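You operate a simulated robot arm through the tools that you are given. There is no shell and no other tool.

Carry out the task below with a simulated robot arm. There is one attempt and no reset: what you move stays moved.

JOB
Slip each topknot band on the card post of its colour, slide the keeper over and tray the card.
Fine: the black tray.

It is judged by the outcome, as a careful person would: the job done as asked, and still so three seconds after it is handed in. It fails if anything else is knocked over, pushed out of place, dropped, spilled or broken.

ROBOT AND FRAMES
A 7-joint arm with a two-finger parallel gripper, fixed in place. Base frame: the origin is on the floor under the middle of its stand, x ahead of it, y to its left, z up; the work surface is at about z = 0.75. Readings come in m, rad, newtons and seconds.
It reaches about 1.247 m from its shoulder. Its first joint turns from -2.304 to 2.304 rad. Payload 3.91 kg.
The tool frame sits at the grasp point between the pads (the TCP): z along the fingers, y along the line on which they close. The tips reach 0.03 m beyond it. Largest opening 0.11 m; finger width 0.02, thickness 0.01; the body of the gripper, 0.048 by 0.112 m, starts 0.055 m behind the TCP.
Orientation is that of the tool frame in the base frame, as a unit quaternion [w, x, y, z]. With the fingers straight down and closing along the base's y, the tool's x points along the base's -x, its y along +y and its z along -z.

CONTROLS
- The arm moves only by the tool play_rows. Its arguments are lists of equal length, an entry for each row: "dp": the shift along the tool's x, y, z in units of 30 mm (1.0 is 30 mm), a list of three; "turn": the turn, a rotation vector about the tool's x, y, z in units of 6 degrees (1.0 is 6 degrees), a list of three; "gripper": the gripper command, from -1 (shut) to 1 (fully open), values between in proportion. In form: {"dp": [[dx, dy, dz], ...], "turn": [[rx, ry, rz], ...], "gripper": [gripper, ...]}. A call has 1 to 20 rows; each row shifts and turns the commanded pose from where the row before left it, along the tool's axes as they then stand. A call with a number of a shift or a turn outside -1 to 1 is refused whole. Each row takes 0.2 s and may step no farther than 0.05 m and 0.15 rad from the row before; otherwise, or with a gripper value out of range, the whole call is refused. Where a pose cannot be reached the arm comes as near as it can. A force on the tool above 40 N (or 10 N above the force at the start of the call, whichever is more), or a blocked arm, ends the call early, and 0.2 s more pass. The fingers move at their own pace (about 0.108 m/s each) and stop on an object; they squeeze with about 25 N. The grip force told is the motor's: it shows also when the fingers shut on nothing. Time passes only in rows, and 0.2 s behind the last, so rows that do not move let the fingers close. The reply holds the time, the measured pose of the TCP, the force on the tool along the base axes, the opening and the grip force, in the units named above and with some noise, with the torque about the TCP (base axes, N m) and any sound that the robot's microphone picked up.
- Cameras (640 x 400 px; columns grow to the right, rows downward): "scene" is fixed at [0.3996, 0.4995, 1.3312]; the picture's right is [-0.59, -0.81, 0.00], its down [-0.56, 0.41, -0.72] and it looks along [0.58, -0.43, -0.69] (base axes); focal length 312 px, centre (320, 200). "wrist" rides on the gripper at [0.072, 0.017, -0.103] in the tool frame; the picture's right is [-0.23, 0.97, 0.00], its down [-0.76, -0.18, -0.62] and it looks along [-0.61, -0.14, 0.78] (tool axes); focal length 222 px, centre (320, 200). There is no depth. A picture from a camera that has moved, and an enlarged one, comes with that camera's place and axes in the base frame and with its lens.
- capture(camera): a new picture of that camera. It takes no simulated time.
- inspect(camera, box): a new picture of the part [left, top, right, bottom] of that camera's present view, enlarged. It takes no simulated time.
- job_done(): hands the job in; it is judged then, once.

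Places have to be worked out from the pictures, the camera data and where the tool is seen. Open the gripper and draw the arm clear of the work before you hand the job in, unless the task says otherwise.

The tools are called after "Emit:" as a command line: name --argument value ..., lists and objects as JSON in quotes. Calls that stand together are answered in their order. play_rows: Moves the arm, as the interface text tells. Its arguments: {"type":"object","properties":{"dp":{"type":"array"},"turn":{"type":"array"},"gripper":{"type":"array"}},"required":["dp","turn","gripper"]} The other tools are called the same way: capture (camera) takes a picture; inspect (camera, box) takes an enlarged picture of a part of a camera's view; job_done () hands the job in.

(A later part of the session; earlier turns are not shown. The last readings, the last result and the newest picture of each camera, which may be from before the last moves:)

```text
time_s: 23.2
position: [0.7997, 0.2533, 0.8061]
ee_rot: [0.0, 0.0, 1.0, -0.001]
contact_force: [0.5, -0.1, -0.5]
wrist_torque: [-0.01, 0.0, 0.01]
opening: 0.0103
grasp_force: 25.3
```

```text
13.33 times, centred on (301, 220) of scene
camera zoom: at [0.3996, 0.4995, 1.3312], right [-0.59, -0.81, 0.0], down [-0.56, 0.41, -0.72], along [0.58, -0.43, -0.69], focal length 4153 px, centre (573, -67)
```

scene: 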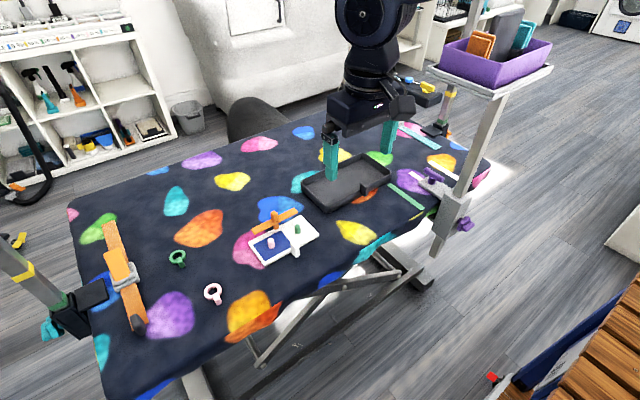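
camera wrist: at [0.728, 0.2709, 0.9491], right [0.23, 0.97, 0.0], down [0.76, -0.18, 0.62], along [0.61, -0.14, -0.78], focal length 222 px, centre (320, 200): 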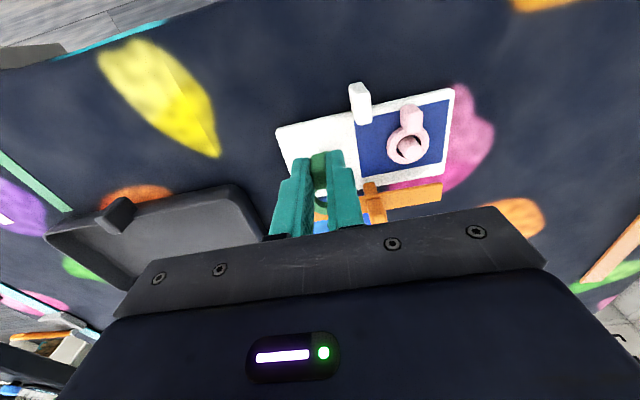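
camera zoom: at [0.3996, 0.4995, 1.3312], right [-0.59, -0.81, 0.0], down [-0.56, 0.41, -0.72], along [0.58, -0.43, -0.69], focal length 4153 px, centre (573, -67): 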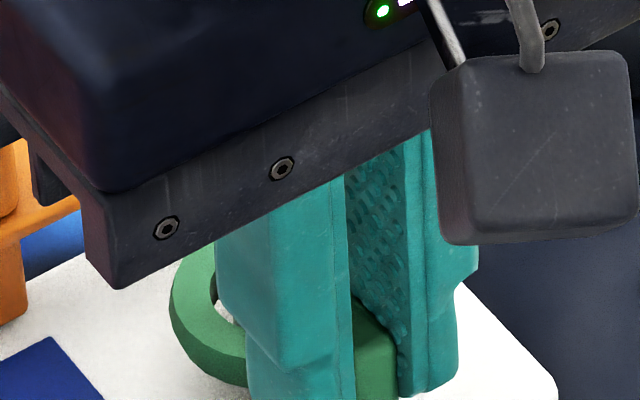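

The post is entering the hole with clearance all round. I go down a further 8 mm, then creep to contact.

Emit:
play_rows --dp '[[0, 0, 0.1], [0, 0, 0.1], [0, 0, 0.07], [0, 0, 0]]' --turn '[[0, 0, 0], [0, 0, 0], [0, 0, 0], [0, 0, 0]]' --gripper '[-1, -1, -1, -1]'

Emit:
inspect --camera "wrist" --box '[270, 140, 400, 230]'

```text
time_s: 24.2
position: [0.7989, 0.2546, 0.7972]
ee_rot: [-0.001, -0.001, 1.0, 0.001]
contact_force: [-0.3, 0.3, -0.3]
wrist_torque: [-0.03, 0.01, 0.01]
opening: 0.0101
grasp_force: 24.7
```

```text
4.44 times, centred on (335, 185) of wrist
camera zoom: at [0.7262, 0.2704, 0.901], right [0.23, 0.97, 0.0], down [0.76, -0.18, 0.62], along [0.61, -0.14, -0.78], focal length 987 px, centre (253, 267)
```

zoom: 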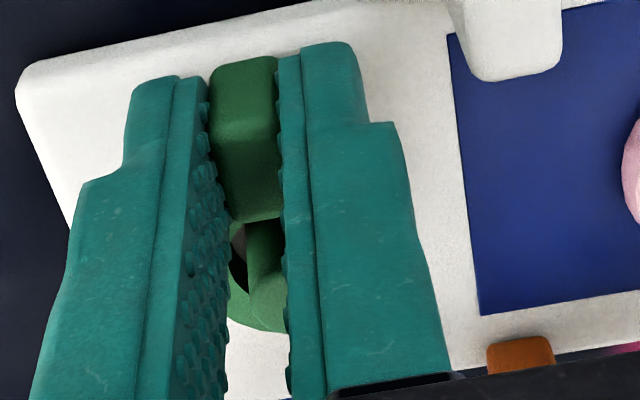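

Still no contact, with a visible gap beside the post. I creep down the last couple of millimetres.

Emit:
play_rows --dp '[[0, 0, 0.04], [0, 0, 0.03], [0, 0, 0]]' --turn '[[0, 0, 0], [0, 0, 0], [0, 0, 0]]' --gripper '[-1, -1, -1]'

```text
time_s: 25.0
position: [0.7981, 0.2534, 0.795]
ee_rot: [0.001, 0.001, 1.0, 0.0]
contact_force: [-0.3, 0.5, 2.5]
wrist_torque: [-0.01, -0.04, -0.01]
opening: 0.01
grasp_force: 24.9
```

Light contact (2.5 N) shows the band is on the card. I open to 30 mm and lift straight up.

Emit:
play_rows --dp '[[0, 0, 0], [0, 0, 0], [0, 0, 0], [0, 0, -0.5], [0, 0, -1], [0, 0, -1], [0, 0, -1], [0, 0, 0]]' --turn '[[0, 0, 0], [0, 0, 0], [0, 0, 0], [0, 0, 0], [0, 0, 0], [0, 0, 0], [0, 0, 0], [0, 0, 0]]' --gripper '[-0.45, -0.45, -0.45, -0.45, -0.45, -0.45, -0.45, -0.45]'

Emit:
inspect --camera "wrist" --box '[260, 80, 460, 240]'

Emit:
inspect --camera "scene" --box '[250, 205, 322, 265]'

```text
time_s: 26.8
position: [0.7991, 0.2541, 0.9011]
ee_rot: [-0.001, 0.0, 1.0, 0.0]
contact_force: [0.8, -0.2, -0.1]
wrist_torque: [0.0, 0.01, -0.01]
opening: 0.0304
grasp_force: 0.0
```

```text
2.50 times, centred on (360, 160) of wrist
camera zoom: at [0.7263, 0.2709, 1.0054], right [0.23, 0.97, 0.0], down [0.76, -0.18, 0.62], along [0.61, -0.14, -0.78], focal length 555 px, centre (220, 300)
```

zoom: 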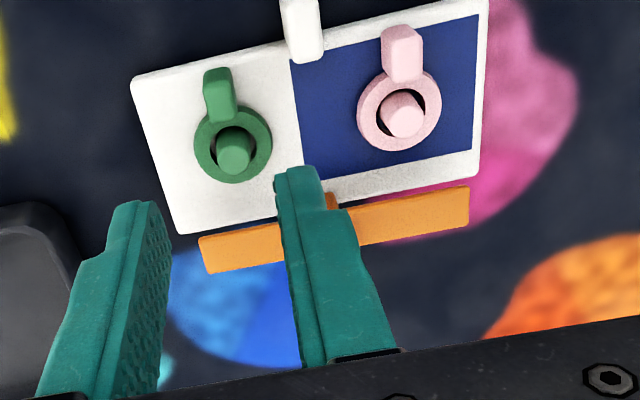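

```text
6.67 times, centred on (286, 235) of scene
camera zoom: at [0.3996, 0.4995, 1.3312], right [-0.59, -0.81, 0.0], down [-0.56, 0.41, -0.72], along [0.58, -0.43, -0.69], focal length 2077 px, centre (547, -33)
```

zoom: 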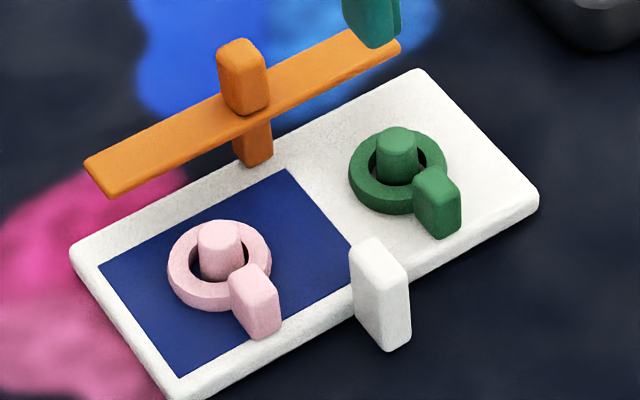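

Both bands sit on their matching posts. Now I move above the keeper knob (about x 0.868, y 0.29, top z 0.811) with moderately open fingers for a close look.

Emit:
play_rows --dp '[[-0.6, 0.4, 0], [-0.6, 0.4, 0.3], [-0.5, 0.4, 0.5], [0, 0, 0]]' --turn '[[0, 0, 0], [0, 0, 0], [0, 0, 0], [0, 0, 0]]' --gripper '[0, 0, 0, 0]'

Emit:
capture --camera "wrist"

Emit:
inspect --camera "wrist" --box '[260, 110, 390, 230]'

Emit:
inspect --camera "scene" --box '[250, 195, 322, 255]'

```text
time_s: 27.8
position: [0.8477, 0.2905, 0.8751]
ee_rot: [0.0, 0.0, 1.0, 0.0]
contact_force: [0.3, -0.6, -0.4]
wrist_torque: [0.01, -0.02, -0.02]
opening: 0.0548
grasp_force: 0.0
```

```text
taken
camera wrist: at [0.7772, 0.3069, 0.9791], right [0.23, 0.97, 0.0], down [0.76, -0.18, 0.62], along [0.61, -0.14, -0.78], focal length 222 px, centre (320, 200)
```

wrist: 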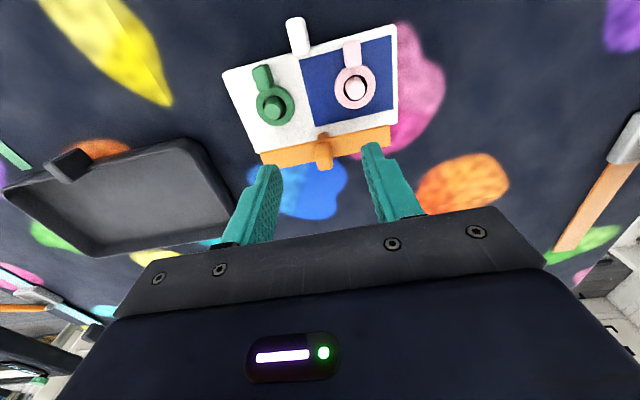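

```text
3.33 times, centred on (325, 170) of wrist
camera zoom: at [0.7772, 0.3069, 0.9791], right [0.23, 0.97, 0.0], down [0.76, -0.18, 0.62], along [0.61, -0.14, -0.78], focal length 740 px, centre (303, 300)
```

zoom: 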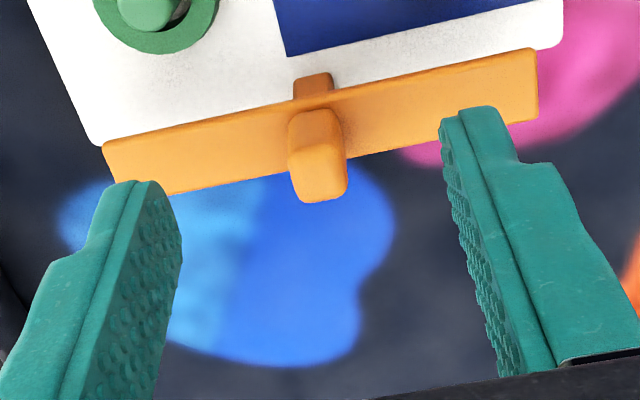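

```text
6.67 times, centred on (286, 225) of scene
camera zoom: at [0.3996, 0.4995, 1.3312], right [-0.59, -0.81, 0.0], down [-0.56, 0.41, -0.72], along [0.58, -0.43, -0.69], focal length 2077 px, centre (547, 33)
```

zoom: 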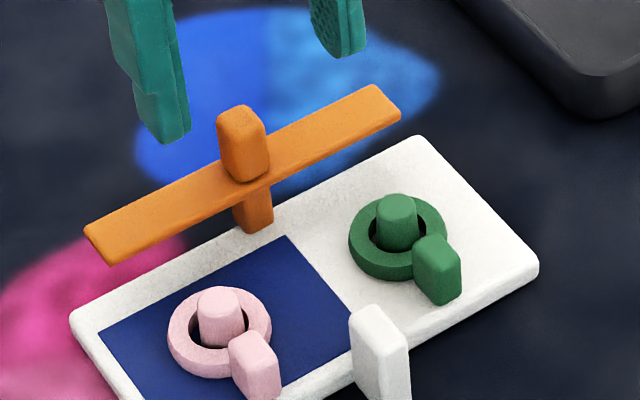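

The knob top is at about (0.868, 0.290, 0.814) and the bar top near z 0.792. I move over it, lower the tips to about z 0.799 on either side of the knob, and look before closing.

Emit:
play_rows --dp '[[-0.3, 0, 0.4], [-0.317, 0, 0.5], [0, 0, 0.35], [0, 0, 0.317], [0, 0, 0]]' --turn '[[0, 0, 0], [0, 0, 0], [0, 0, 0], [0, 0, 0], [0, 0, 0]]' --gripper '[0, 0, -0.2, -0.3, -0.3]'

Emit:
inspect --camera "wrist" --box '[260, 130, 390, 230]'

Emit:
inspect --camera "scene" --box '[250, 195, 322, 255]'

```text
time_s: 29.0
position: [0.867, 0.2892, 0.8284]
ee_rot: [0.0, 0.0, 1.0, 0.0]
contact_force: [0.8, 0.5, -0.3]
wrist_torque: [-0.02, -0.01, 0.0]
opening: 0.0385
grasp_force: 0.1
```

```text
4.00 times, centred on (325, 180) of wrist
camera zoom: at [0.7954, 0.3051, 0.9322], right [0.23, 0.97, 0.0], down [0.76, -0.18, 0.62], along [0.61, -0.14, -0.78], focal length 888 px, centre (300, 280)
```

zoom: 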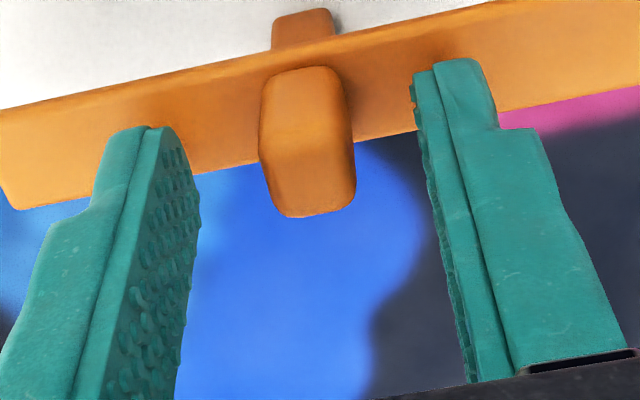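

```text
6.67 times, centred on (286, 225) of scene
camera zoom: at [0.3996, 0.4995, 1.3312], right [-0.59, -0.81, 0.0], down [-0.56, 0.41, -0.72], along [0.58, -0.43, -0.69], focal length 2077 px, centre (547, 33)
```

zoom: 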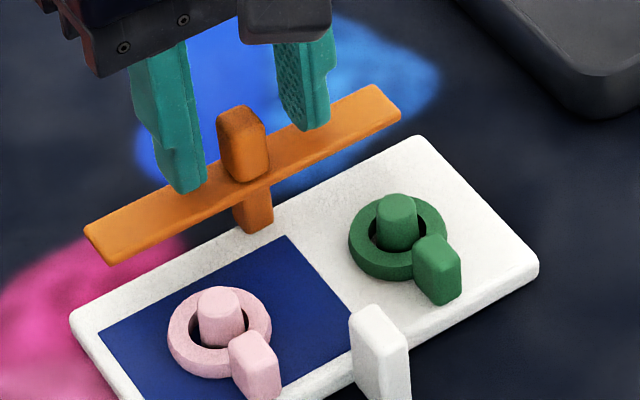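

The fingers straddle the knob symmetrically. I close on it and check the grip before sliding.

Emit:
play_rows --dp '[[0, 0, 0], [0, 0, 0], [0, 0, 0], [0, 0, 0]]' --turn '[[0, 0, 0], [0, 0, 0], [0, 0, 0], [0, 0, 0]]' --gripper '[-1, -1, -1, -1]'

Emit:
inspect --camera "scene" --box '[250, 195, 322, 255]'

```text
time_s: 30.0
position: [0.8682, 0.2901, 0.8281]
ee_rot: [0.001, 0.0, 1.0, 0.0]
contact_force: [0.1, 1.5, 0.1]
wrist_torque: [0.01, -0.01, -0.12]
opening: 0.0128
grasp_force: 25.6
```

```text
6.67 times, centred on (286, 225) of scene
camera zoom: at [0.3996, 0.4995, 1.3312], right [-0.59, -0.81, 0.0], down [-0.56, 0.41, -0.72], along [0.58, -0.43, -0.69], focal length 2077 px, centre (547, 33)
```

zoom: 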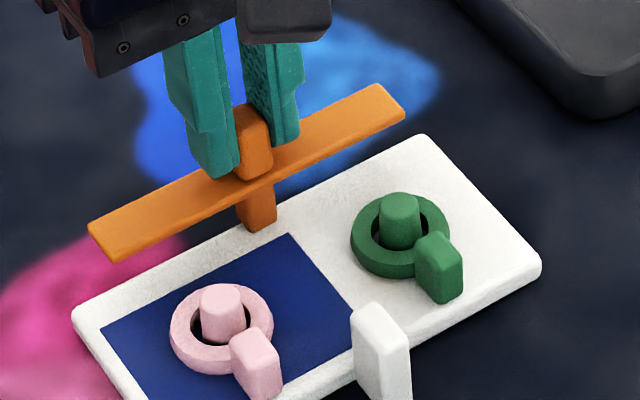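

The knob is held, and the whole card shifted about 1 mm with it, so the keeper is a slider on the card. I begin sliding toward −x, slowly, and check whether the bar moves relative to the card.

Emit:
play_rows --dp '[[0.1, 0, 0], [0.1, 0, 0], [0.1, 0, 0], [0, 0, 0]]' --turn '[[0, 0, 0], [0, 0, 0], [0, 0, 0], [0, 0, 0]]' --gripper '[-1, -1, -1, -1]'

Emit:
inspect --camera "scene" --box '[250, 195, 322, 255]'

```text
time_s: 31.0
position: [0.8579, 0.2896, 0.8292]
ee_rot: [0.0, 0.0, 1.0, -0.001]
contact_force: [0.1, -0.2, 0.8]
wrist_torque: [0.04, -0.04, -0.02]
opening: 0.0131
grasp_force: 24.5
```

```text
6.67 times, centred on (286, 225) of scene
camera zoom: at [0.3996, 0.4995, 1.3312], right [-0.59, -0.81, 0.0], down [-0.56, 0.41, -0.72], along [0.58, -0.43, -0.69], focal length 2077 px, centre (547, 33)
```

zoom: 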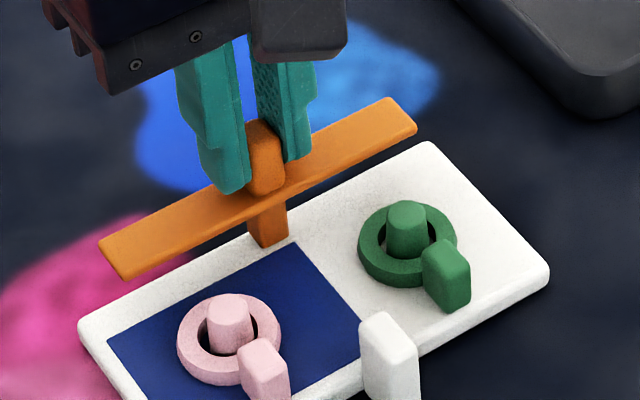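

The keeper moves relative to the card, though the card drags along by a few millimetres. I continue sliding slowly.

Emit:
play_rows --dp '[[0.07, 0, 0], [0.07, 0, 0], [0.07, 0, 0], [0.07, 0, 0], [0.07, 0, 0], [0, 0, 0]]' --turn '[[0, 0, 0], [0, 0, 0], [0, 0, 0], [0, 0, 0], [0, 0, 0], [0, 0, 0]]' --gripper '[-1, -1, -1, -1, -1, -1]'

Emit:
inspect --camera "scene" --box '[250, 195, 322, 255]'

```text
time_s: 32.4
position: [0.8484, 0.2888, 0.8308]
ee_rot: [0.0, 0.001, 1.0, 0.001]
contact_force: [-0.5, -0.6, -1.7]
wrist_torque: [0.02, -0.08, 0.0]
opening: 0.0126
grasp_force: 25.2
```

```text
6.67 times, centred on (286, 225) of scene
camera zoom: at [0.3996, 0.4995, 1.3312], right [-0.59, -0.81, 0.0], down [-0.56, 0.41, -0.72], along [0.58, -0.43, -0.69], focal length 2077 px, centre (547, 33)
```

zoom: 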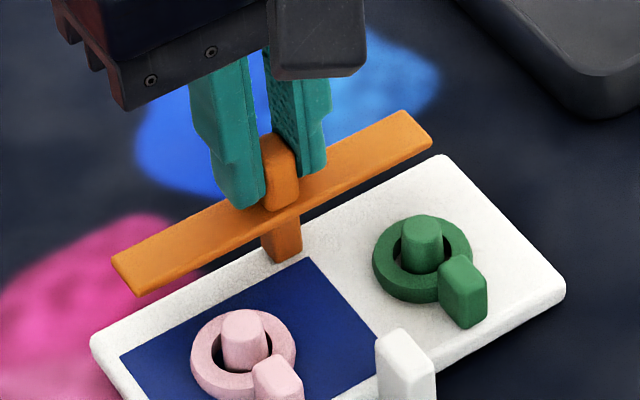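

The card is now dragging fully with the keeper, so the slider's friction exceeds the card's grip on the table. I press down lightly through the knob to pin the card, then try another short slide.

Emit:
play_rows --dp '[[0, 0, 0.05], [0, 0, 0.03], [0, 0, 0]]' --turn '[[0, 0, 0], [0, 0, 0], [0, 0, 0]]' --gripper '[-1, -1, -1]'

```text
time_s: 33.2
position: [0.8483, 0.2893, 0.8289]
ee_rot: [0.0, -0.001, 1.0, 0.0]
contact_force: [-0.5, 1.8, 11.6]
wrist_torque: [0.02, 0.23, 0.01]
opening: 0.0129
grasp_force: 25.3
```

Pressing with about 12 N now; I slide 6 mm and compare keeper against card.

Emit:
play_rows --dp '[[0.07, 0, 0], [0.07, 0, 0], [0.07, 0, 0]]' --turn '[[0, 0, 0], [0, 0, 0], [0, 0, 0]]' --gripper '[-1, -1, -1]'

Emit:
inspect --camera "scene" --box '[250, 195, 322, 255]'

```text
time_s: 34.0
position: [0.8416, 0.2895, 0.8282]
ee_rot: [0.001, 0.0, 1.0, 0.001]
contact_force: [0.8, 3.6, 21.7]
wrist_torque: [0.07, -0.2, -0.02]
opening: 0.013
grasp_force: 25.0
```

```text
6.67 times, centred on (286, 225) of scene
camera zoom: at [0.3996, 0.4995, 1.3312], right [-0.59, -0.81, 0.0], down [-0.56, 0.41, -0.72], along [0.58, -0.43, -0.69], focal length 2077 px, centre (547, 33)
```

zoom: 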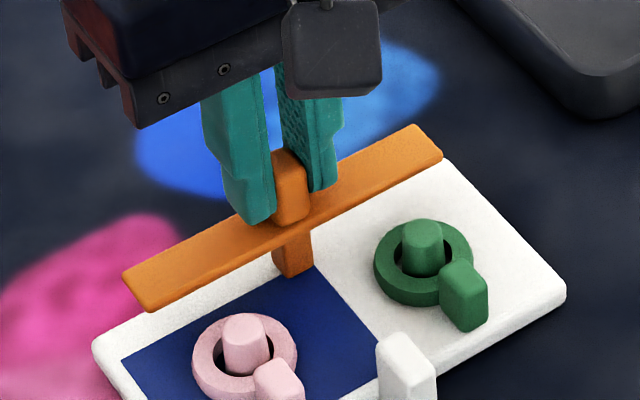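

The card stays put while the keeper moves, so pressing works. I ease the pressure slightly and continue sliding about 10 mm.

Emit:
play_rows --dp '[[0.07, 0, -0.025], [0.07, 0, 0], [0.07, 0, 0], [0.07, 0, 0], [0.07, 0, 0]]' --turn '[[0, 0, 0], [0, 0, 0], [0, 0, 0], [0, 0, 0], [0, 0, 0]]' --gripper '[-1, -1, -1, -1, -1]'

Emit:
inspect --camera "scene" --box '[250, 195, 322, 255]'

```text
time_s: 35.2
position: [0.8304, 0.2878, 0.8271]
ee_rot: [0.0, 0.001, 1.0, 0.0]
contact_force: [0.6, 4.7, 23.6]
wrist_torque: [0.06, 0.03, 0.01]
opening: 0.0129
grasp_force: 25.1
```

```text
6.67 times, centred on (286, 225) of scene
camera zoom: at [0.3996, 0.4995, 1.3312], right [-0.59, -0.81, 0.0], down [-0.56, 0.41, -0.72], along [0.58, -0.43, -0.69], focal length 2077 px, centre (547, 33)
```

zoom: 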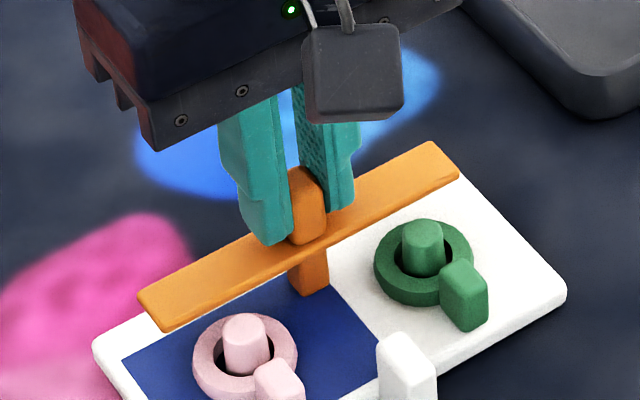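

Good relative motion with the card fixed. I ease the pressure a bit more and slide another 10 mm, then check that the bar clears the post tops.

Emit:
play_rows --dp '[[0.07, 0, -0.03], [0.07, 0, 0], [0.07, 0, 0], [0.07, 0, 0], [0.07, 0, 0]]' --turn '[[0, 0, 0], [0, 0, 0], [0, 0, 0], [0, 0, 0], [0, 0, 0]]' --gripper '[-1, -1, -1, -1, -1]'

Emit:
inspect --camera "scene" --box '[250, 195, 322, 255]'

Emit:
inspect --camera "wrist" --box '[220, 110, 420, 240]'

```text
time_s: 36.4
position: [0.8204, 0.2903, 0.8277]
ee_rot: [0.0, 0.0, 1.0, 0.0]
contact_force: [-0.7, 0.6, -2.5]
wrist_torque: [0.0, -0.01, -0.02]
opening: 0.013
grasp_force: 25.3
```

```text
6.67 times, centred on (286, 225) of scene
camera zoom: at [0.3996, 0.4995, 1.3312], right [-0.59, -0.81, 0.0], down [-0.56, 0.41, -0.72], along [0.58, -0.43, -0.69], focal length 2077 px, centre (547, 33)
```

zoom: 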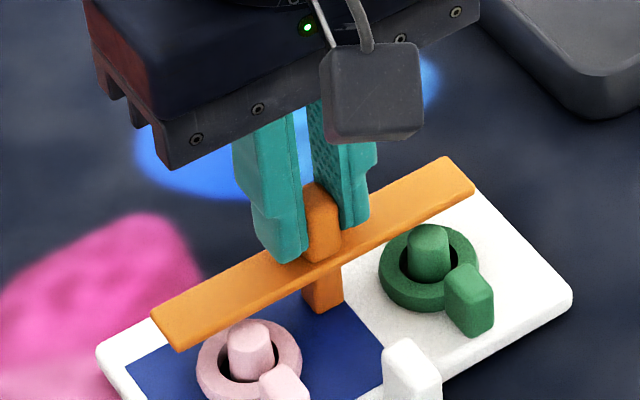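

```text
3.08 times, centred on (320, 175) of wrist
camera zoom: at [0.7482, 0.3063, 0.9325], right [0.23, 0.97, 0.0], down [0.76, -0.18, 0.62], along [0.61, -0.14, -0.78], focal length 684 px, centre (320, 277)
```

zoom: 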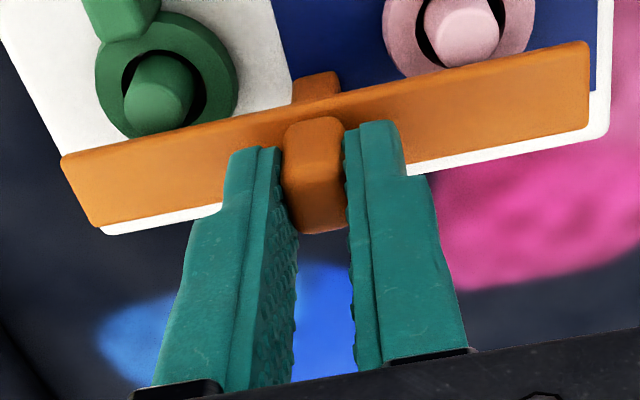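

The pressure dropped off at the end and the card dragged about 4 mm; roughly 12 mm of relative travel remains. I press down again before the last part of the slide.

Emit:
play_rows --dp '[[0, 0, 0.04], [0, 0, 0.03], [0, 0, 0]]' --turn '[[0, 0, 0], [0, 0, 0], [0, 0, 0]]' --gripper '[-1, -1, -1]'

```text
time_s: 37.2
position: [0.8205, 0.2896, 0.8272]
ee_rot: [0.0, 0.001, 1.0, 0.0]
contact_force: [0.9, 0.2, 0.0]
wrist_torque: [-0.02, 0.12, -0.03]
opening: 0.0128
grasp_force: 25.0
```

No load yet, so I press a little further in small steps.

Emit:
play_rows --dp '[[0, 0, 0.03], [0, 0, 0.02], [0, 0, 0]]' --turn '[[0, 0, 0], [0, 0, 0], [0, 0, 0]]' --gripper '[-1, -1, -1]'

```text
time_s: 38.0
position: [0.8211, 0.2892, 0.8264]
ee_rot: [0.001, 0.0, 1.0, 0.001]
contact_force: [0.4, 7.6, 23.7]
wrist_torque: [0.14, -0.07, 0.01]
opening: 0.0131
grasp_force: 24.9
```

Now pressing with about 24 N, which held the card well before. I slide 6 mm and check.

Emit:
play_rows --dp '[[0.07, 0, -0.01], [0.07, 0, 0], [0.07, 0, 0]]' --turn '[[0, 0, 0], [0, 0, 0], [0, 0, 0]]' --gripper '[-1, -1, -1]'

Emit:
inspect --camera "scene" --box '[250, 195, 322, 255]'

Emit:
inspect --camera "wrist" --box '[220, 110, 420, 240]'

```text
time_s: 38.8
position: [0.8153, 0.2898, 0.8265]
ee_rot: [0.0, 0.0, 1.0, 0.0]
contact_force: [-0.1, 0.2, 20.3]
wrist_torque: [-0.01, 0.03, -0.02]
opening: 0.0127
grasp_force: 25.5
```

```text
6.67 times, centred on (286, 225) of scene
camera zoom: at [0.3996, 0.4995, 1.3312], right [-0.59, -0.81, 0.0], down [-0.56, 0.41, -0.72], along [0.58, -0.43, -0.69], focal length 2077 px, centre (547, 33)
```

zoom: 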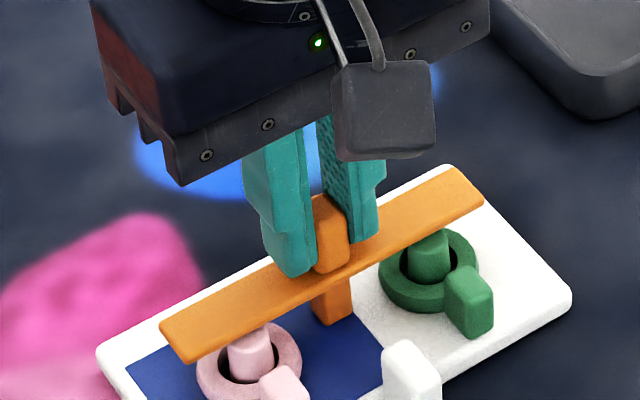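

```text
3.08 times, centred on (320, 175) of wrist
camera zoom: at [0.7431, 0.3061, 0.93], right [0.23, 0.97, 0.0], down [0.76, -0.18, 0.62], along [0.61, -0.14, -0.78], focal length 684 px, centre (320, 277)
```

zoom: 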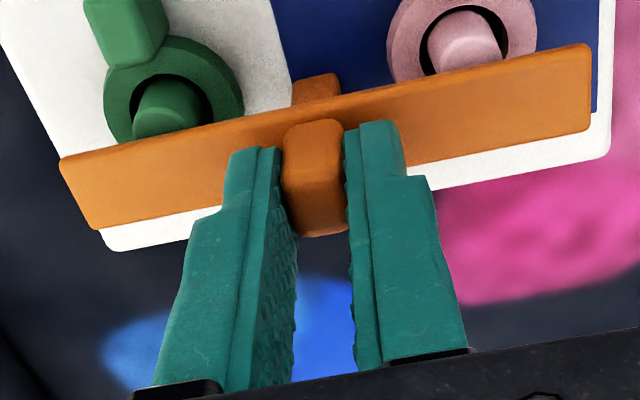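

The card held and the bar is beginning to cover the posts. About 7 mm remain, so I continue at the same pressure.

Emit:
play_rows --dp '[[0.06, 0, 0], [0.06, 0, 0], [0.06, 0, 0], [0.05, 0, 0]]' --turn '[[0, 0, 0], [0, 0, 0], [0, 0, 0], [0, 0, 0]]' --gripper '[-1, -1, -1, -1]'

Emit:
inspect --camera "scene" --box '[250, 195, 322, 255]'

Emit:
inspect --camera "wrist" --box '[220, 110, 420, 240]'

```text
time_s: 39.8
position: [0.8077, 0.2898, 0.8259]
ee_rot: [0.001, 0.0, 1.0, -0.001]
contact_force: [0.3, -2.6, 24.2]
wrist_torque: [-0.08, -0.03, 0.03]
opening: 0.013
grasp_force: 24.7
```

```text
6.67 times, centred on (286, 225) of scene
camera zoom: at [0.3996, 0.4995, 1.3312], right [-0.59, -0.81, 0.0], down [-0.56, 0.41, -0.72], along [0.58, -0.43, -0.69], focal length 2077 px, centre (547, 33)
```

zoom: 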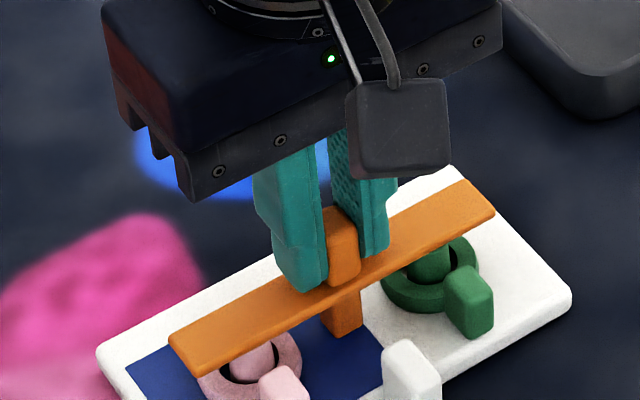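

```text
3.08 times, centred on (320, 175) of wrist
camera zoom: at [0.7363, 0.306, 0.929], right [0.23, 0.97, 0.0], down [0.76, -0.18, 0.62], along [0.61, -0.14, -0.78], focal length 684 px, centre (320, 277)
```

zoom: 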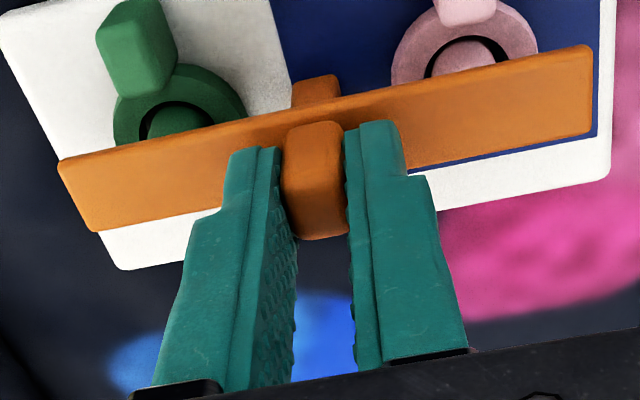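

The bar now lies over most of both posts. I zoom in on each post to see how well it is covered.

Emit:
inspect --camera "wrist" --box '[240, 120, 310, 170]'

Emit:
inspect --camera "scene" --box '[285, 215, 317, 245]'

Emit:
inspect --camera "scene" --box '[262, 235, 294, 265]'

```text
8.00 times, centred on (275, 145) of wrist
camera zoom: at [0.7363, 0.306, 0.929], right [0.23, 0.97, 0.0], down [0.76, -0.18, 0.62], along [0.61, -0.14, -0.78], focal length 1777 px, centre (680, 640)
```

zoom: 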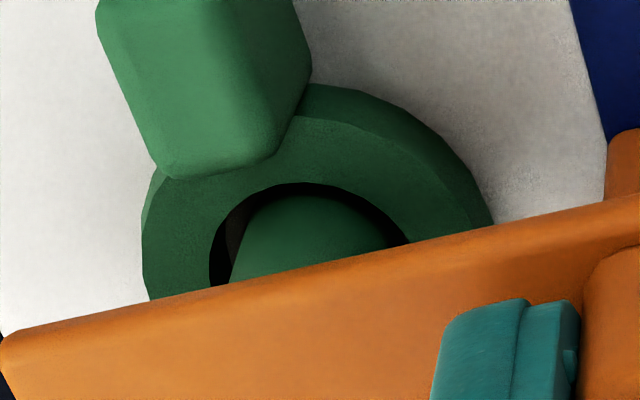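

```text
13.33 times, centred on (301, 230) of scene
camera zoom: at [0.3996, 0.4995, 1.3312], right [-0.59, -0.81, 0.0], down [-0.56, 0.41, -0.72], along [0.58, -0.43, -0.69], focal length 4153 px, centre (573, -200)
```

zoom: 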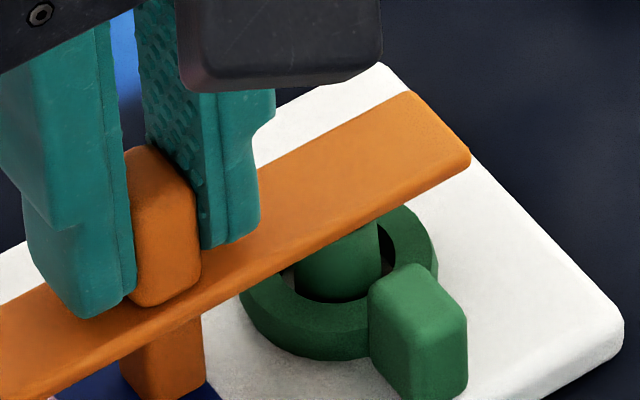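

```text
13.33 times, centred on (278, 250) of scene
camera zoom: at [0.3996, 0.4995, 1.3312], right [-0.59, -0.81, 0.0], down [-0.56, 0.41, -0.72], along [0.58, -0.43, -0.69], focal length 4153 px, centre (880, -467)
```

zoom: 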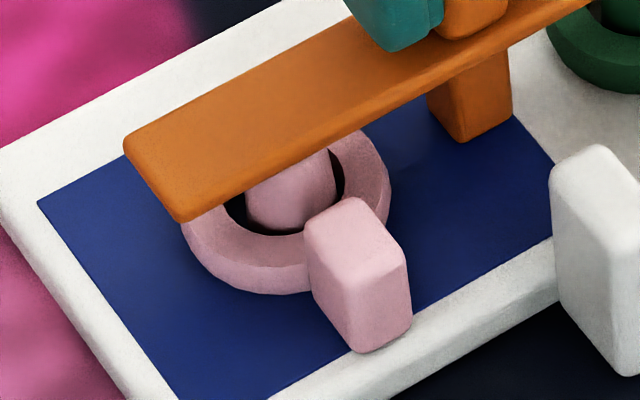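

The bar covers both post tops, with its centre within about 2 mm of the posts. I nudge it 2 mm further under pressure to see whether it meets an end stop.

Emit:
play_rows --dp '[[0.035, 0, 0], [0.035, 0, 0], [0, 0, 0]]' --turn '[[0, 0, 0], [0, 0, 0], [0, 0, 0]]' --gripper '[-1, -1, -1]'

Emit:
inspect --camera "scene" --box '[250, 195, 322, 255]'

Emit:
inspect --camera "scene" --box '[262, 235, 294, 265]'

```text
time_s: 40.6
position: [0.8054, 0.2891, 0.825]
ee_rot: [0.001, 0.0, 1.0, 0.0]
contact_force: [8.0, 2.6, 22.2]
wrist_torque: [-0.02, -0.33, -0.01]
opening: 0.0127
grasp_force: 24.8
```

```text
6.67 times, centred on (286, 225) of scene
camera zoom: at [0.3996, 0.4995, 1.3312], right [-0.59, -0.81, 0.0], down [-0.56, 0.41, -0.72], along [0.58, -0.43, -0.69], focal length 2077 px, centre (547, 33)
```

zoom: 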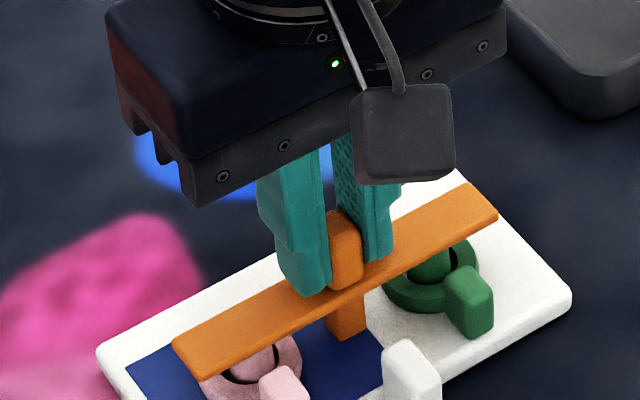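

```text
13.33 times, centred on (278, 250) of scene
camera zoom: at [0.3996, 0.4995, 1.3312], right [-0.59, -0.81, 0.0], down [-0.56, 0.41, -0.72], along [0.58, -0.43, -0.69], focal length 4153 px, centre (880, -467)
```

zoom: 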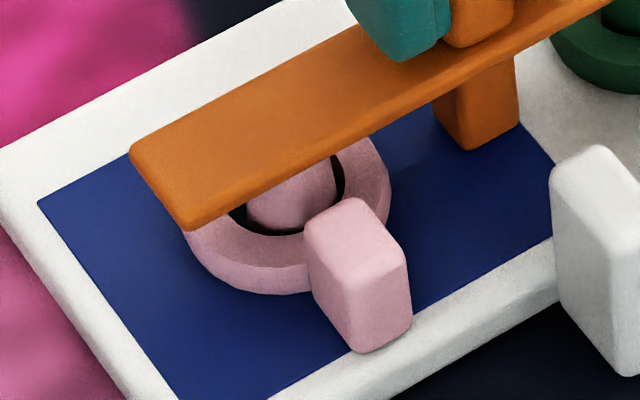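

Fx jumped to 8 N while the card stayed put, so the keeper has reached its end stop. Before lifting, I look at the white tab and at the tray to check how the card will fit.

Emit:
inspect --camera "scene" --box '[280, 235, 316, 265]'

Emit:
inspect --camera "scene" --box '[295, 145, 399, 219]'

Emit:
capture --camera "wrist"

```text
13.33 times, centred on (298, 250) of scene
camera zoom: at [0.3996, 0.4995, 1.3312], right [-0.59, -0.81, 0.0], down [-0.56, 0.41, -0.72], along [0.58, -0.43, -0.69], focal length 4153 px, centre (613, -467)
```

zoom: 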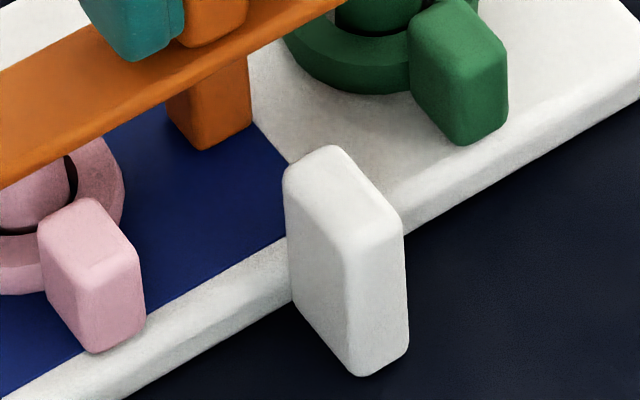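

```text
5.41 times, centred on (347, 182) of scene
camera zoom: at [0.3996, 0.4995, 1.3312], right [-0.59, -0.81, 0.0], down [-0.56, 0.41, -0.72], along [0.58, -0.43, -0.69], focal length 1684 px, centre (174, 297)
```

zoom: 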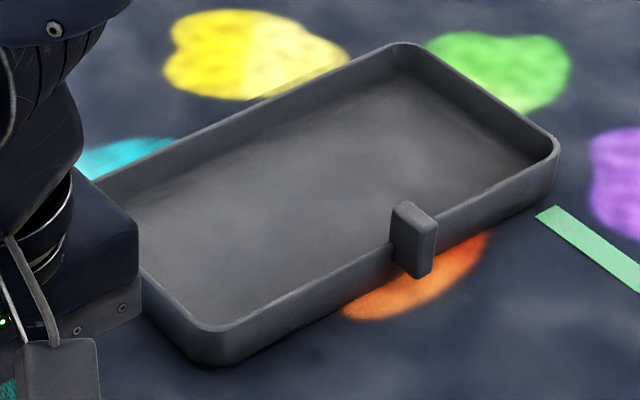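

```text
taken
camera wrist: at [0.7341, 0.306, 0.9285], right [0.23, 0.97, 0.0], down [0.76, -0.18, 0.62], along [0.61, -0.14, -0.78], focal length 222 px, centre (320, 200)
```

wrist: 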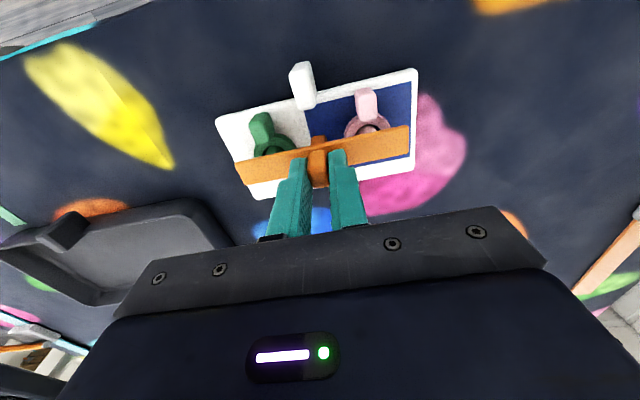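

I zoom on the tab in the wrist view to triangulate how far it protrudes from the card.

Emit:
inspect --camera "wrist" --box '[270, 50, 340, 130]'

Emit:
inspect --camera "wrist" --box '[200, 50, 430, 210]'

```text
5.00 times, centred on (305, 90) of wrist
camera zoom: at [0.7341, 0.306, 0.9285], right [0.23, 0.97, 0.0], down [0.76, -0.18, 0.62], along [0.61, -0.14, -0.78], focal length 1111 px, centre (395, 750)
```

zoom: 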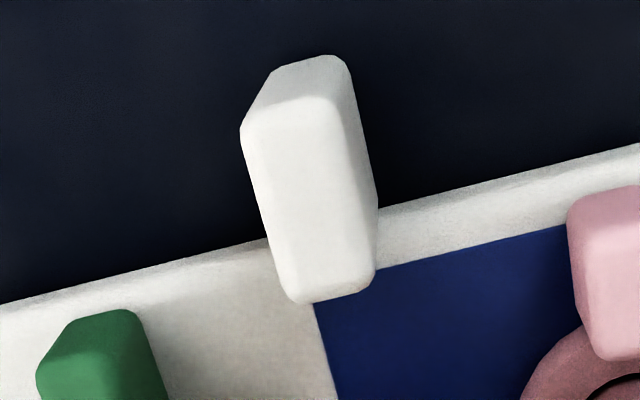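

```text
2.50 times, centred on (315, 130) of wrist
camera zoom: at [0.7341, 0.306, 0.9285], right [0.23, 0.97, 0.0], down [0.76, -0.18, 0.62], along [0.61, -0.14, -0.78], focal length 555 px, centre (332, 375)
```

zoom: 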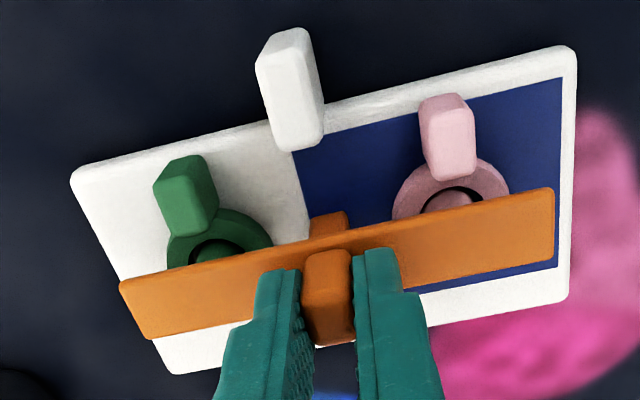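

The tab is a block about 20 mm long, 10 mm wide and 39 mm tall, so the card is about 0.100 m long in x including it; the tray fit needs precise measuring. I relax the pressure, release the keeper and rise.

Emit:
play_rows --dp '[[-0.03, 0, -0.05], [0, 0, -0.03], [0, 0, 0], [0, 0, 0], [0, 0, 0], [0, 0, -0.3], [0, 0, -1], [0, 0, -1], [0, 0, 0]]' --turn '[[0, 0, 0], [0, 0, 0], [0, 0, 0], [0, 0, 0], [0, 0, 0], [0, 0, 0], [0, 0, 0], [0, 0, 0], [0, 0, 0]]' --gripper '[-1, -1, -0.3, -0.3, -0.3, -0.3, -0.3, -0.3, -0.3]'

Emit:
inspect --camera "scene" --box '[250, 205, 322, 265]'

Emit:
inspect --camera "wrist" --box '[200, 50, 430, 210]'

```text
time_s: 42.6
position: [0.8062, 0.2877, 0.898]
ee_rot: [0.0, -0.001, 1.0, 0.0]
contact_force: [0.1, 0.2, -0.2]
wrist_torque: [0.02, 0.01, 0.02]
opening: 0.0386
grasp_force: 0.2
```

```text
6.67 times, centred on (286, 235) of scene
camera zoom: at [0.3996, 0.4995, 1.3312], right [-0.59, -0.81, 0.0], down [-0.56, 0.41, -0.72], along [0.58, -0.43, -0.69], focal length 2077 px, centre (547, -33)
```

zoom: 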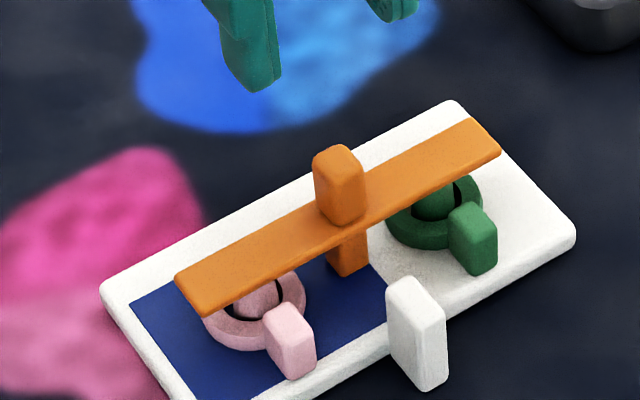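

```text
2.50 times, centred on (315, 130) of wrist
camera zoom: at [0.7347, 0.3048, 1.0025], right [0.23, 0.97, 0.0], down [0.76, -0.18, 0.62], along [0.61, -0.14, -0.78], focal length 555 px, centre (332, 375)
```

zoom: 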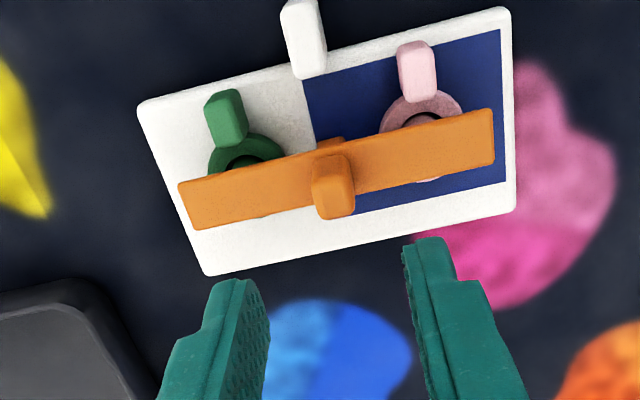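

The keeper is fully over both bands and the card lies at x 0.771–0.850, y 0.215–0.363 with the tab out to 0.752. Now I move to view the tray from above with the gripper wide open.

Emit:
play_rows --dp '[[0.192, -0.907, -0.34], [0.192, -0.907, -0.34], [0.192, -0.907, -0.34], [0.192, -0.907, -0.34], [0.192, -0.907, -0.34], [0.192, -0.907, -0.34], [0.192, -0.907, -0.34], [0.192, -0.907, -0.34], [0, 0, 0]]' --turn '[[0, 0, 0], [0, 0, 0], [0, 0, 0], [0, 0, 0], [0, 0, 0], [0, 0, 0], [0, 0, 0], [0, 0, 0], [0, 0, 0]]' --gripper '[0, 0.5, 1, 1, 1, 1, 1, 1, 1]'

Emit:
capture --camera "wrist"

Emit:
inspect --camera "wrist" --box '[230, 110, 430, 250]'

Emit:
inspect --camera "scene" --box '[290, 130, 410, 220]'

```text
time_s: 44.6
position: [0.7591, 0.0693, 0.9776]
ee_rot: [0.0, 0.0, 1.0, 0.001]
contact_force: [0.6, 0.0, 0.4]
wrist_torque: [0.0, 0.04, 0.0]
opening: 0.11
grasp_force: 0.2
```

```text
taken
camera wrist: at [0.6879, 0.0856, 1.0817], right [0.23, 0.97, 0.0], down [0.76, -0.18, 0.62], along [0.61, -0.14, -0.78], focal length 222 px, centre (320, 200)
```

wrist: 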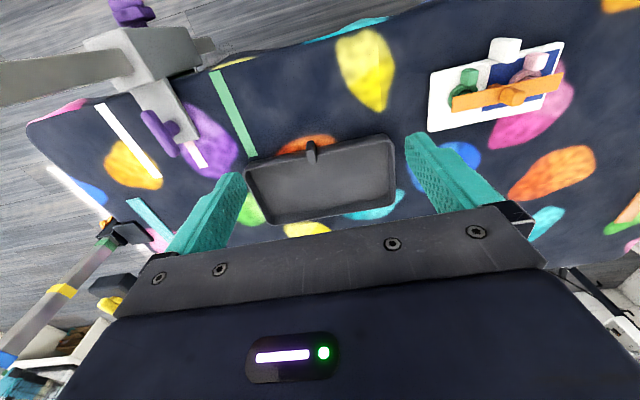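

```text
2.86 times, centred on (330, 180) of wrist
camera zoom: at [0.6879, 0.0856, 1.0817], right [0.23, 0.97, 0.0], down [0.76, -0.18, 0.62], along [0.61, -0.14, -0.78], focal length 635 px, centre (291, 257)
```

zoom: 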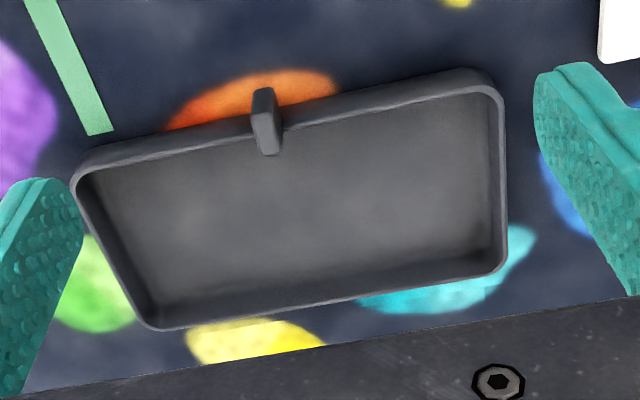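

```text
4.44 times, centred on (350, 175) of scene
camera zoom: at [0.3996, 0.4995, 1.3312], right [-0.59, -0.81, 0.0], down [-0.56, 0.41, -0.72], along [0.58, -0.43, -0.69], focal length 1384 px, centre (187, 311)
```

zoom: 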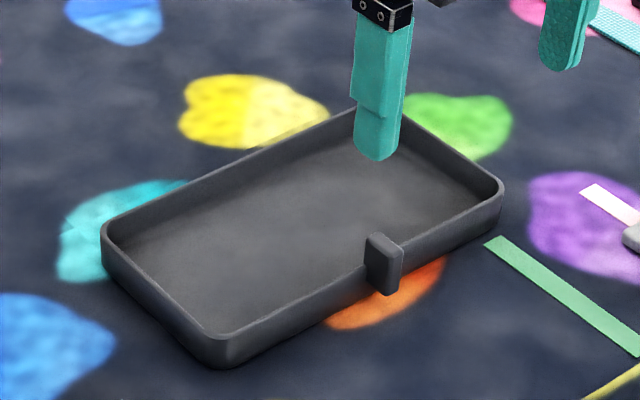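

The tray's rim spans about x 0.848–0.968, y −0.076 to 0.158. I zoom on its edges to get the inside dimensions accurately.

Emit:
inspect --camera "wrist" --box '[330, 130, 400, 225]'

Emit:
inspect --camera "wrist" --box '[240, 135, 335, 230]'

```text
4.21 times, centred on (365, 178) of wrist
camera zoom: at [0.6879, 0.0856, 1.0817], right [0.23, 0.97, 0.0], down [0.76, -0.18, 0.62], along [0.61, -0.14, -0.78], focal length 935 px, centre (130, 295)
```

zoom: 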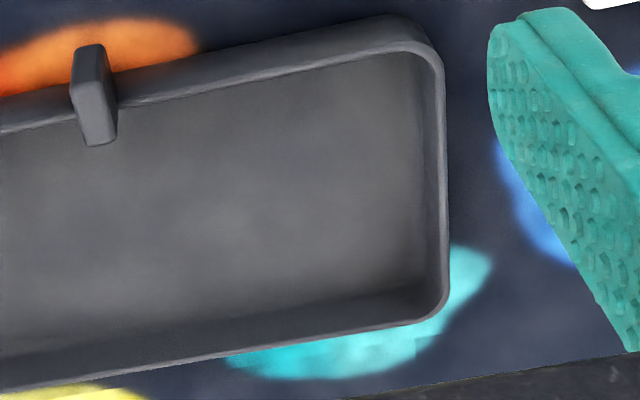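

```text
4.21 times, centred on (288, 182) of wrist
camera zoom: at [0.6879, 0.0856, 1.0817], right [0.23, 0.97, 0.0], down [0.76, -0.18, 0.62], along [0.61, -0.14, -0.78], focal length 935 px, centre (457, 274)
```

zoom: 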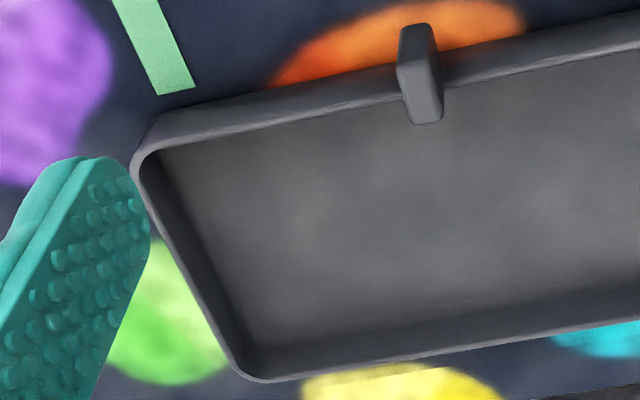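

The tray's inside is about 0.122 × 0.235 m, centred near (0.905, 0.040), which leaves about 11 mm clearance at each end of the card and its tab. I return to above the keeper knob to lift the card by it, close to its balance point.

Emit:
play_rows --dp '[[-0.19, 0.915, 0.325], [-0.19, 0.915, 0.325], [-0.19, 0.915, 0.325], [-0.19, 0.915, 0.325], [-0.19, 0.915, 0.325], [-0.19, 0.915, 0.325], [-0.19, 0.915, 0.325], [-0.19, 0.915, 0.325], [0, 0, 0]]' --turn '[[0, 0, 0], [0, 0, 0], [0, 0, 0], [0, 0, 0], [0, 0, 0], [0, 0, 0], [0, 0, 0], [0, 0, 0], [0, 0, 0]]' --gripper '[1, 0.8, 0.4, 0, -0.3, -0.3, -0.3, -0.3, -0.3]'

Emit:
inspect --camera "wrist" --box '[200, 50, 430, 210]'

```text
time_s: 46.6
position: [0.8055, 0.2936, 0.8998]
ee_rot: [0.0, 0.0, 1.0, 0.0]
contact_force: [0.8, 1.0, 0.0]
wrist_torque: [0.02, -0.02, -0.01]
opening: 0.0384
grasp_force: 0.2
```

```text
2.50 times, centred on (315, 130) of wrist
camera zoom: at [0.7333, 0.3102, 1.0032], right [0.23, 0.97, 0.0], down [0.76, -0.18, 0.62], along [0.61, -0.14, -0.78], focal length 555 px, centre (332, 375)
```

zoom: 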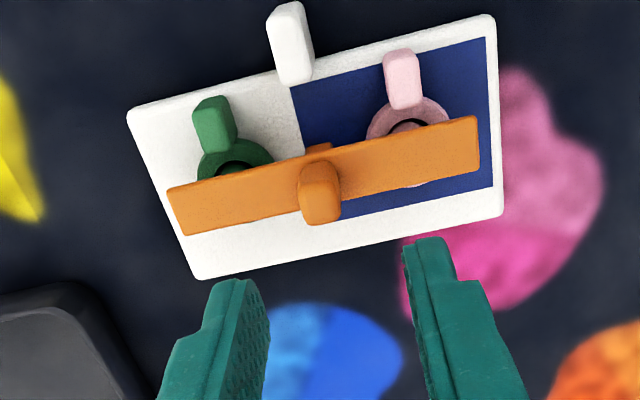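

The knob is at about (0.804, 0.289); I shift −4 mm in y and descend, pausing just above the bar to confirm alignment.

Emit:
play_rows --dp '[[0.03, -0.14, 0.5], [0, 0, 0.7], [0, 0, 0.5], [0, 0, 0.5], [0, 0, 0.1], [0, 0, 0]]' --turn '[[0, 0, 0], [0, 0, 0], [0, 0, 0], [0, 0, 0], [0, 0, 0], [0, 0, 0]]' --gripper '[-0.3, -0.3, -0.3, -0.3, -0.3, -0.3]'

Emit:
inspect --camera "wrist" --box '[260, 130, 390, 230]'

Emit:
inspect --camera "scene" --box '[250, 205, 322, 265]'

```text
time_s: 48.0
position: [0.8053, 0.2884, 0.8308]
ee_rot: [0.0, 0.0, 1.0, -0.001]
contact_force: [0.1, 0.6, 0.3]
wrist_torque: [0.0, 0.04, -0.03]
opening: 0.0384
grasp_force: 0.1
```

```text
4.00 times, centred on (325, 180) of wrist
camera zoom: at [0.7334, 0.3056, 0.9355], right [0.23, 0.97, 0.0], down [0.76, -0.18, 0.62], along [0.61, -0.14, -0.78], focal length 888 px, centre (300, 280)
```

zoom: 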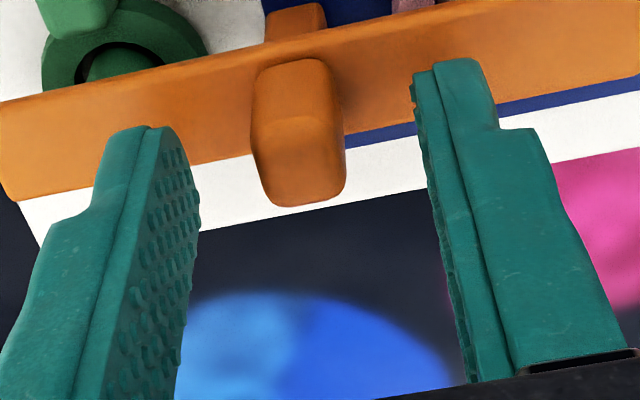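

```text
6.67 times, centred on (286, 235) of scene
camera zoom: at [0.3996, 0.4995, 1.3312], right [-0.59, -0.81, 0.0], down [-0.56, 0.41, -0.72], along [0.58, -0.43, -0.69], focal length 2077 px, centre (547, -33)
```

zoom: 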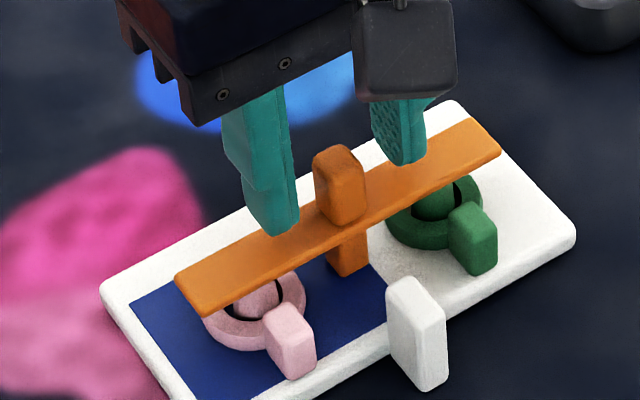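

The knob is centred between the fingers. I lower 3.5 mm more, close on it, and wait for the grip to settle.

Emit:
play_rows --dp '[[0, 0, 0.06], [0, 0, 0.06], [0, 0, 0], [0, 0, 0], [0, 0, 0], [0, 0, 0], [0, 0, 0]]' --turn '[[0, 0, 0], [0, 0, 0], [0, 0, 0], [0, 0, 0], [0, 0, 0], [0, 0, 0], [0, 0, 0]]' --gripper '[-0.3, -0.3, -1, -1, -1, -1, -1]'

```text
time_s: 49.6
position: [0.8052, 0.2882, 0.8286]
ee_rot: [0.0, 0.0, 1.0, 0.0]
contact_force: [0.0, 1.6, 0.4]
wrist_torque: [0.04, 0.03, -0.01]
opening: 0.0129
grasp_force: 25.6
```

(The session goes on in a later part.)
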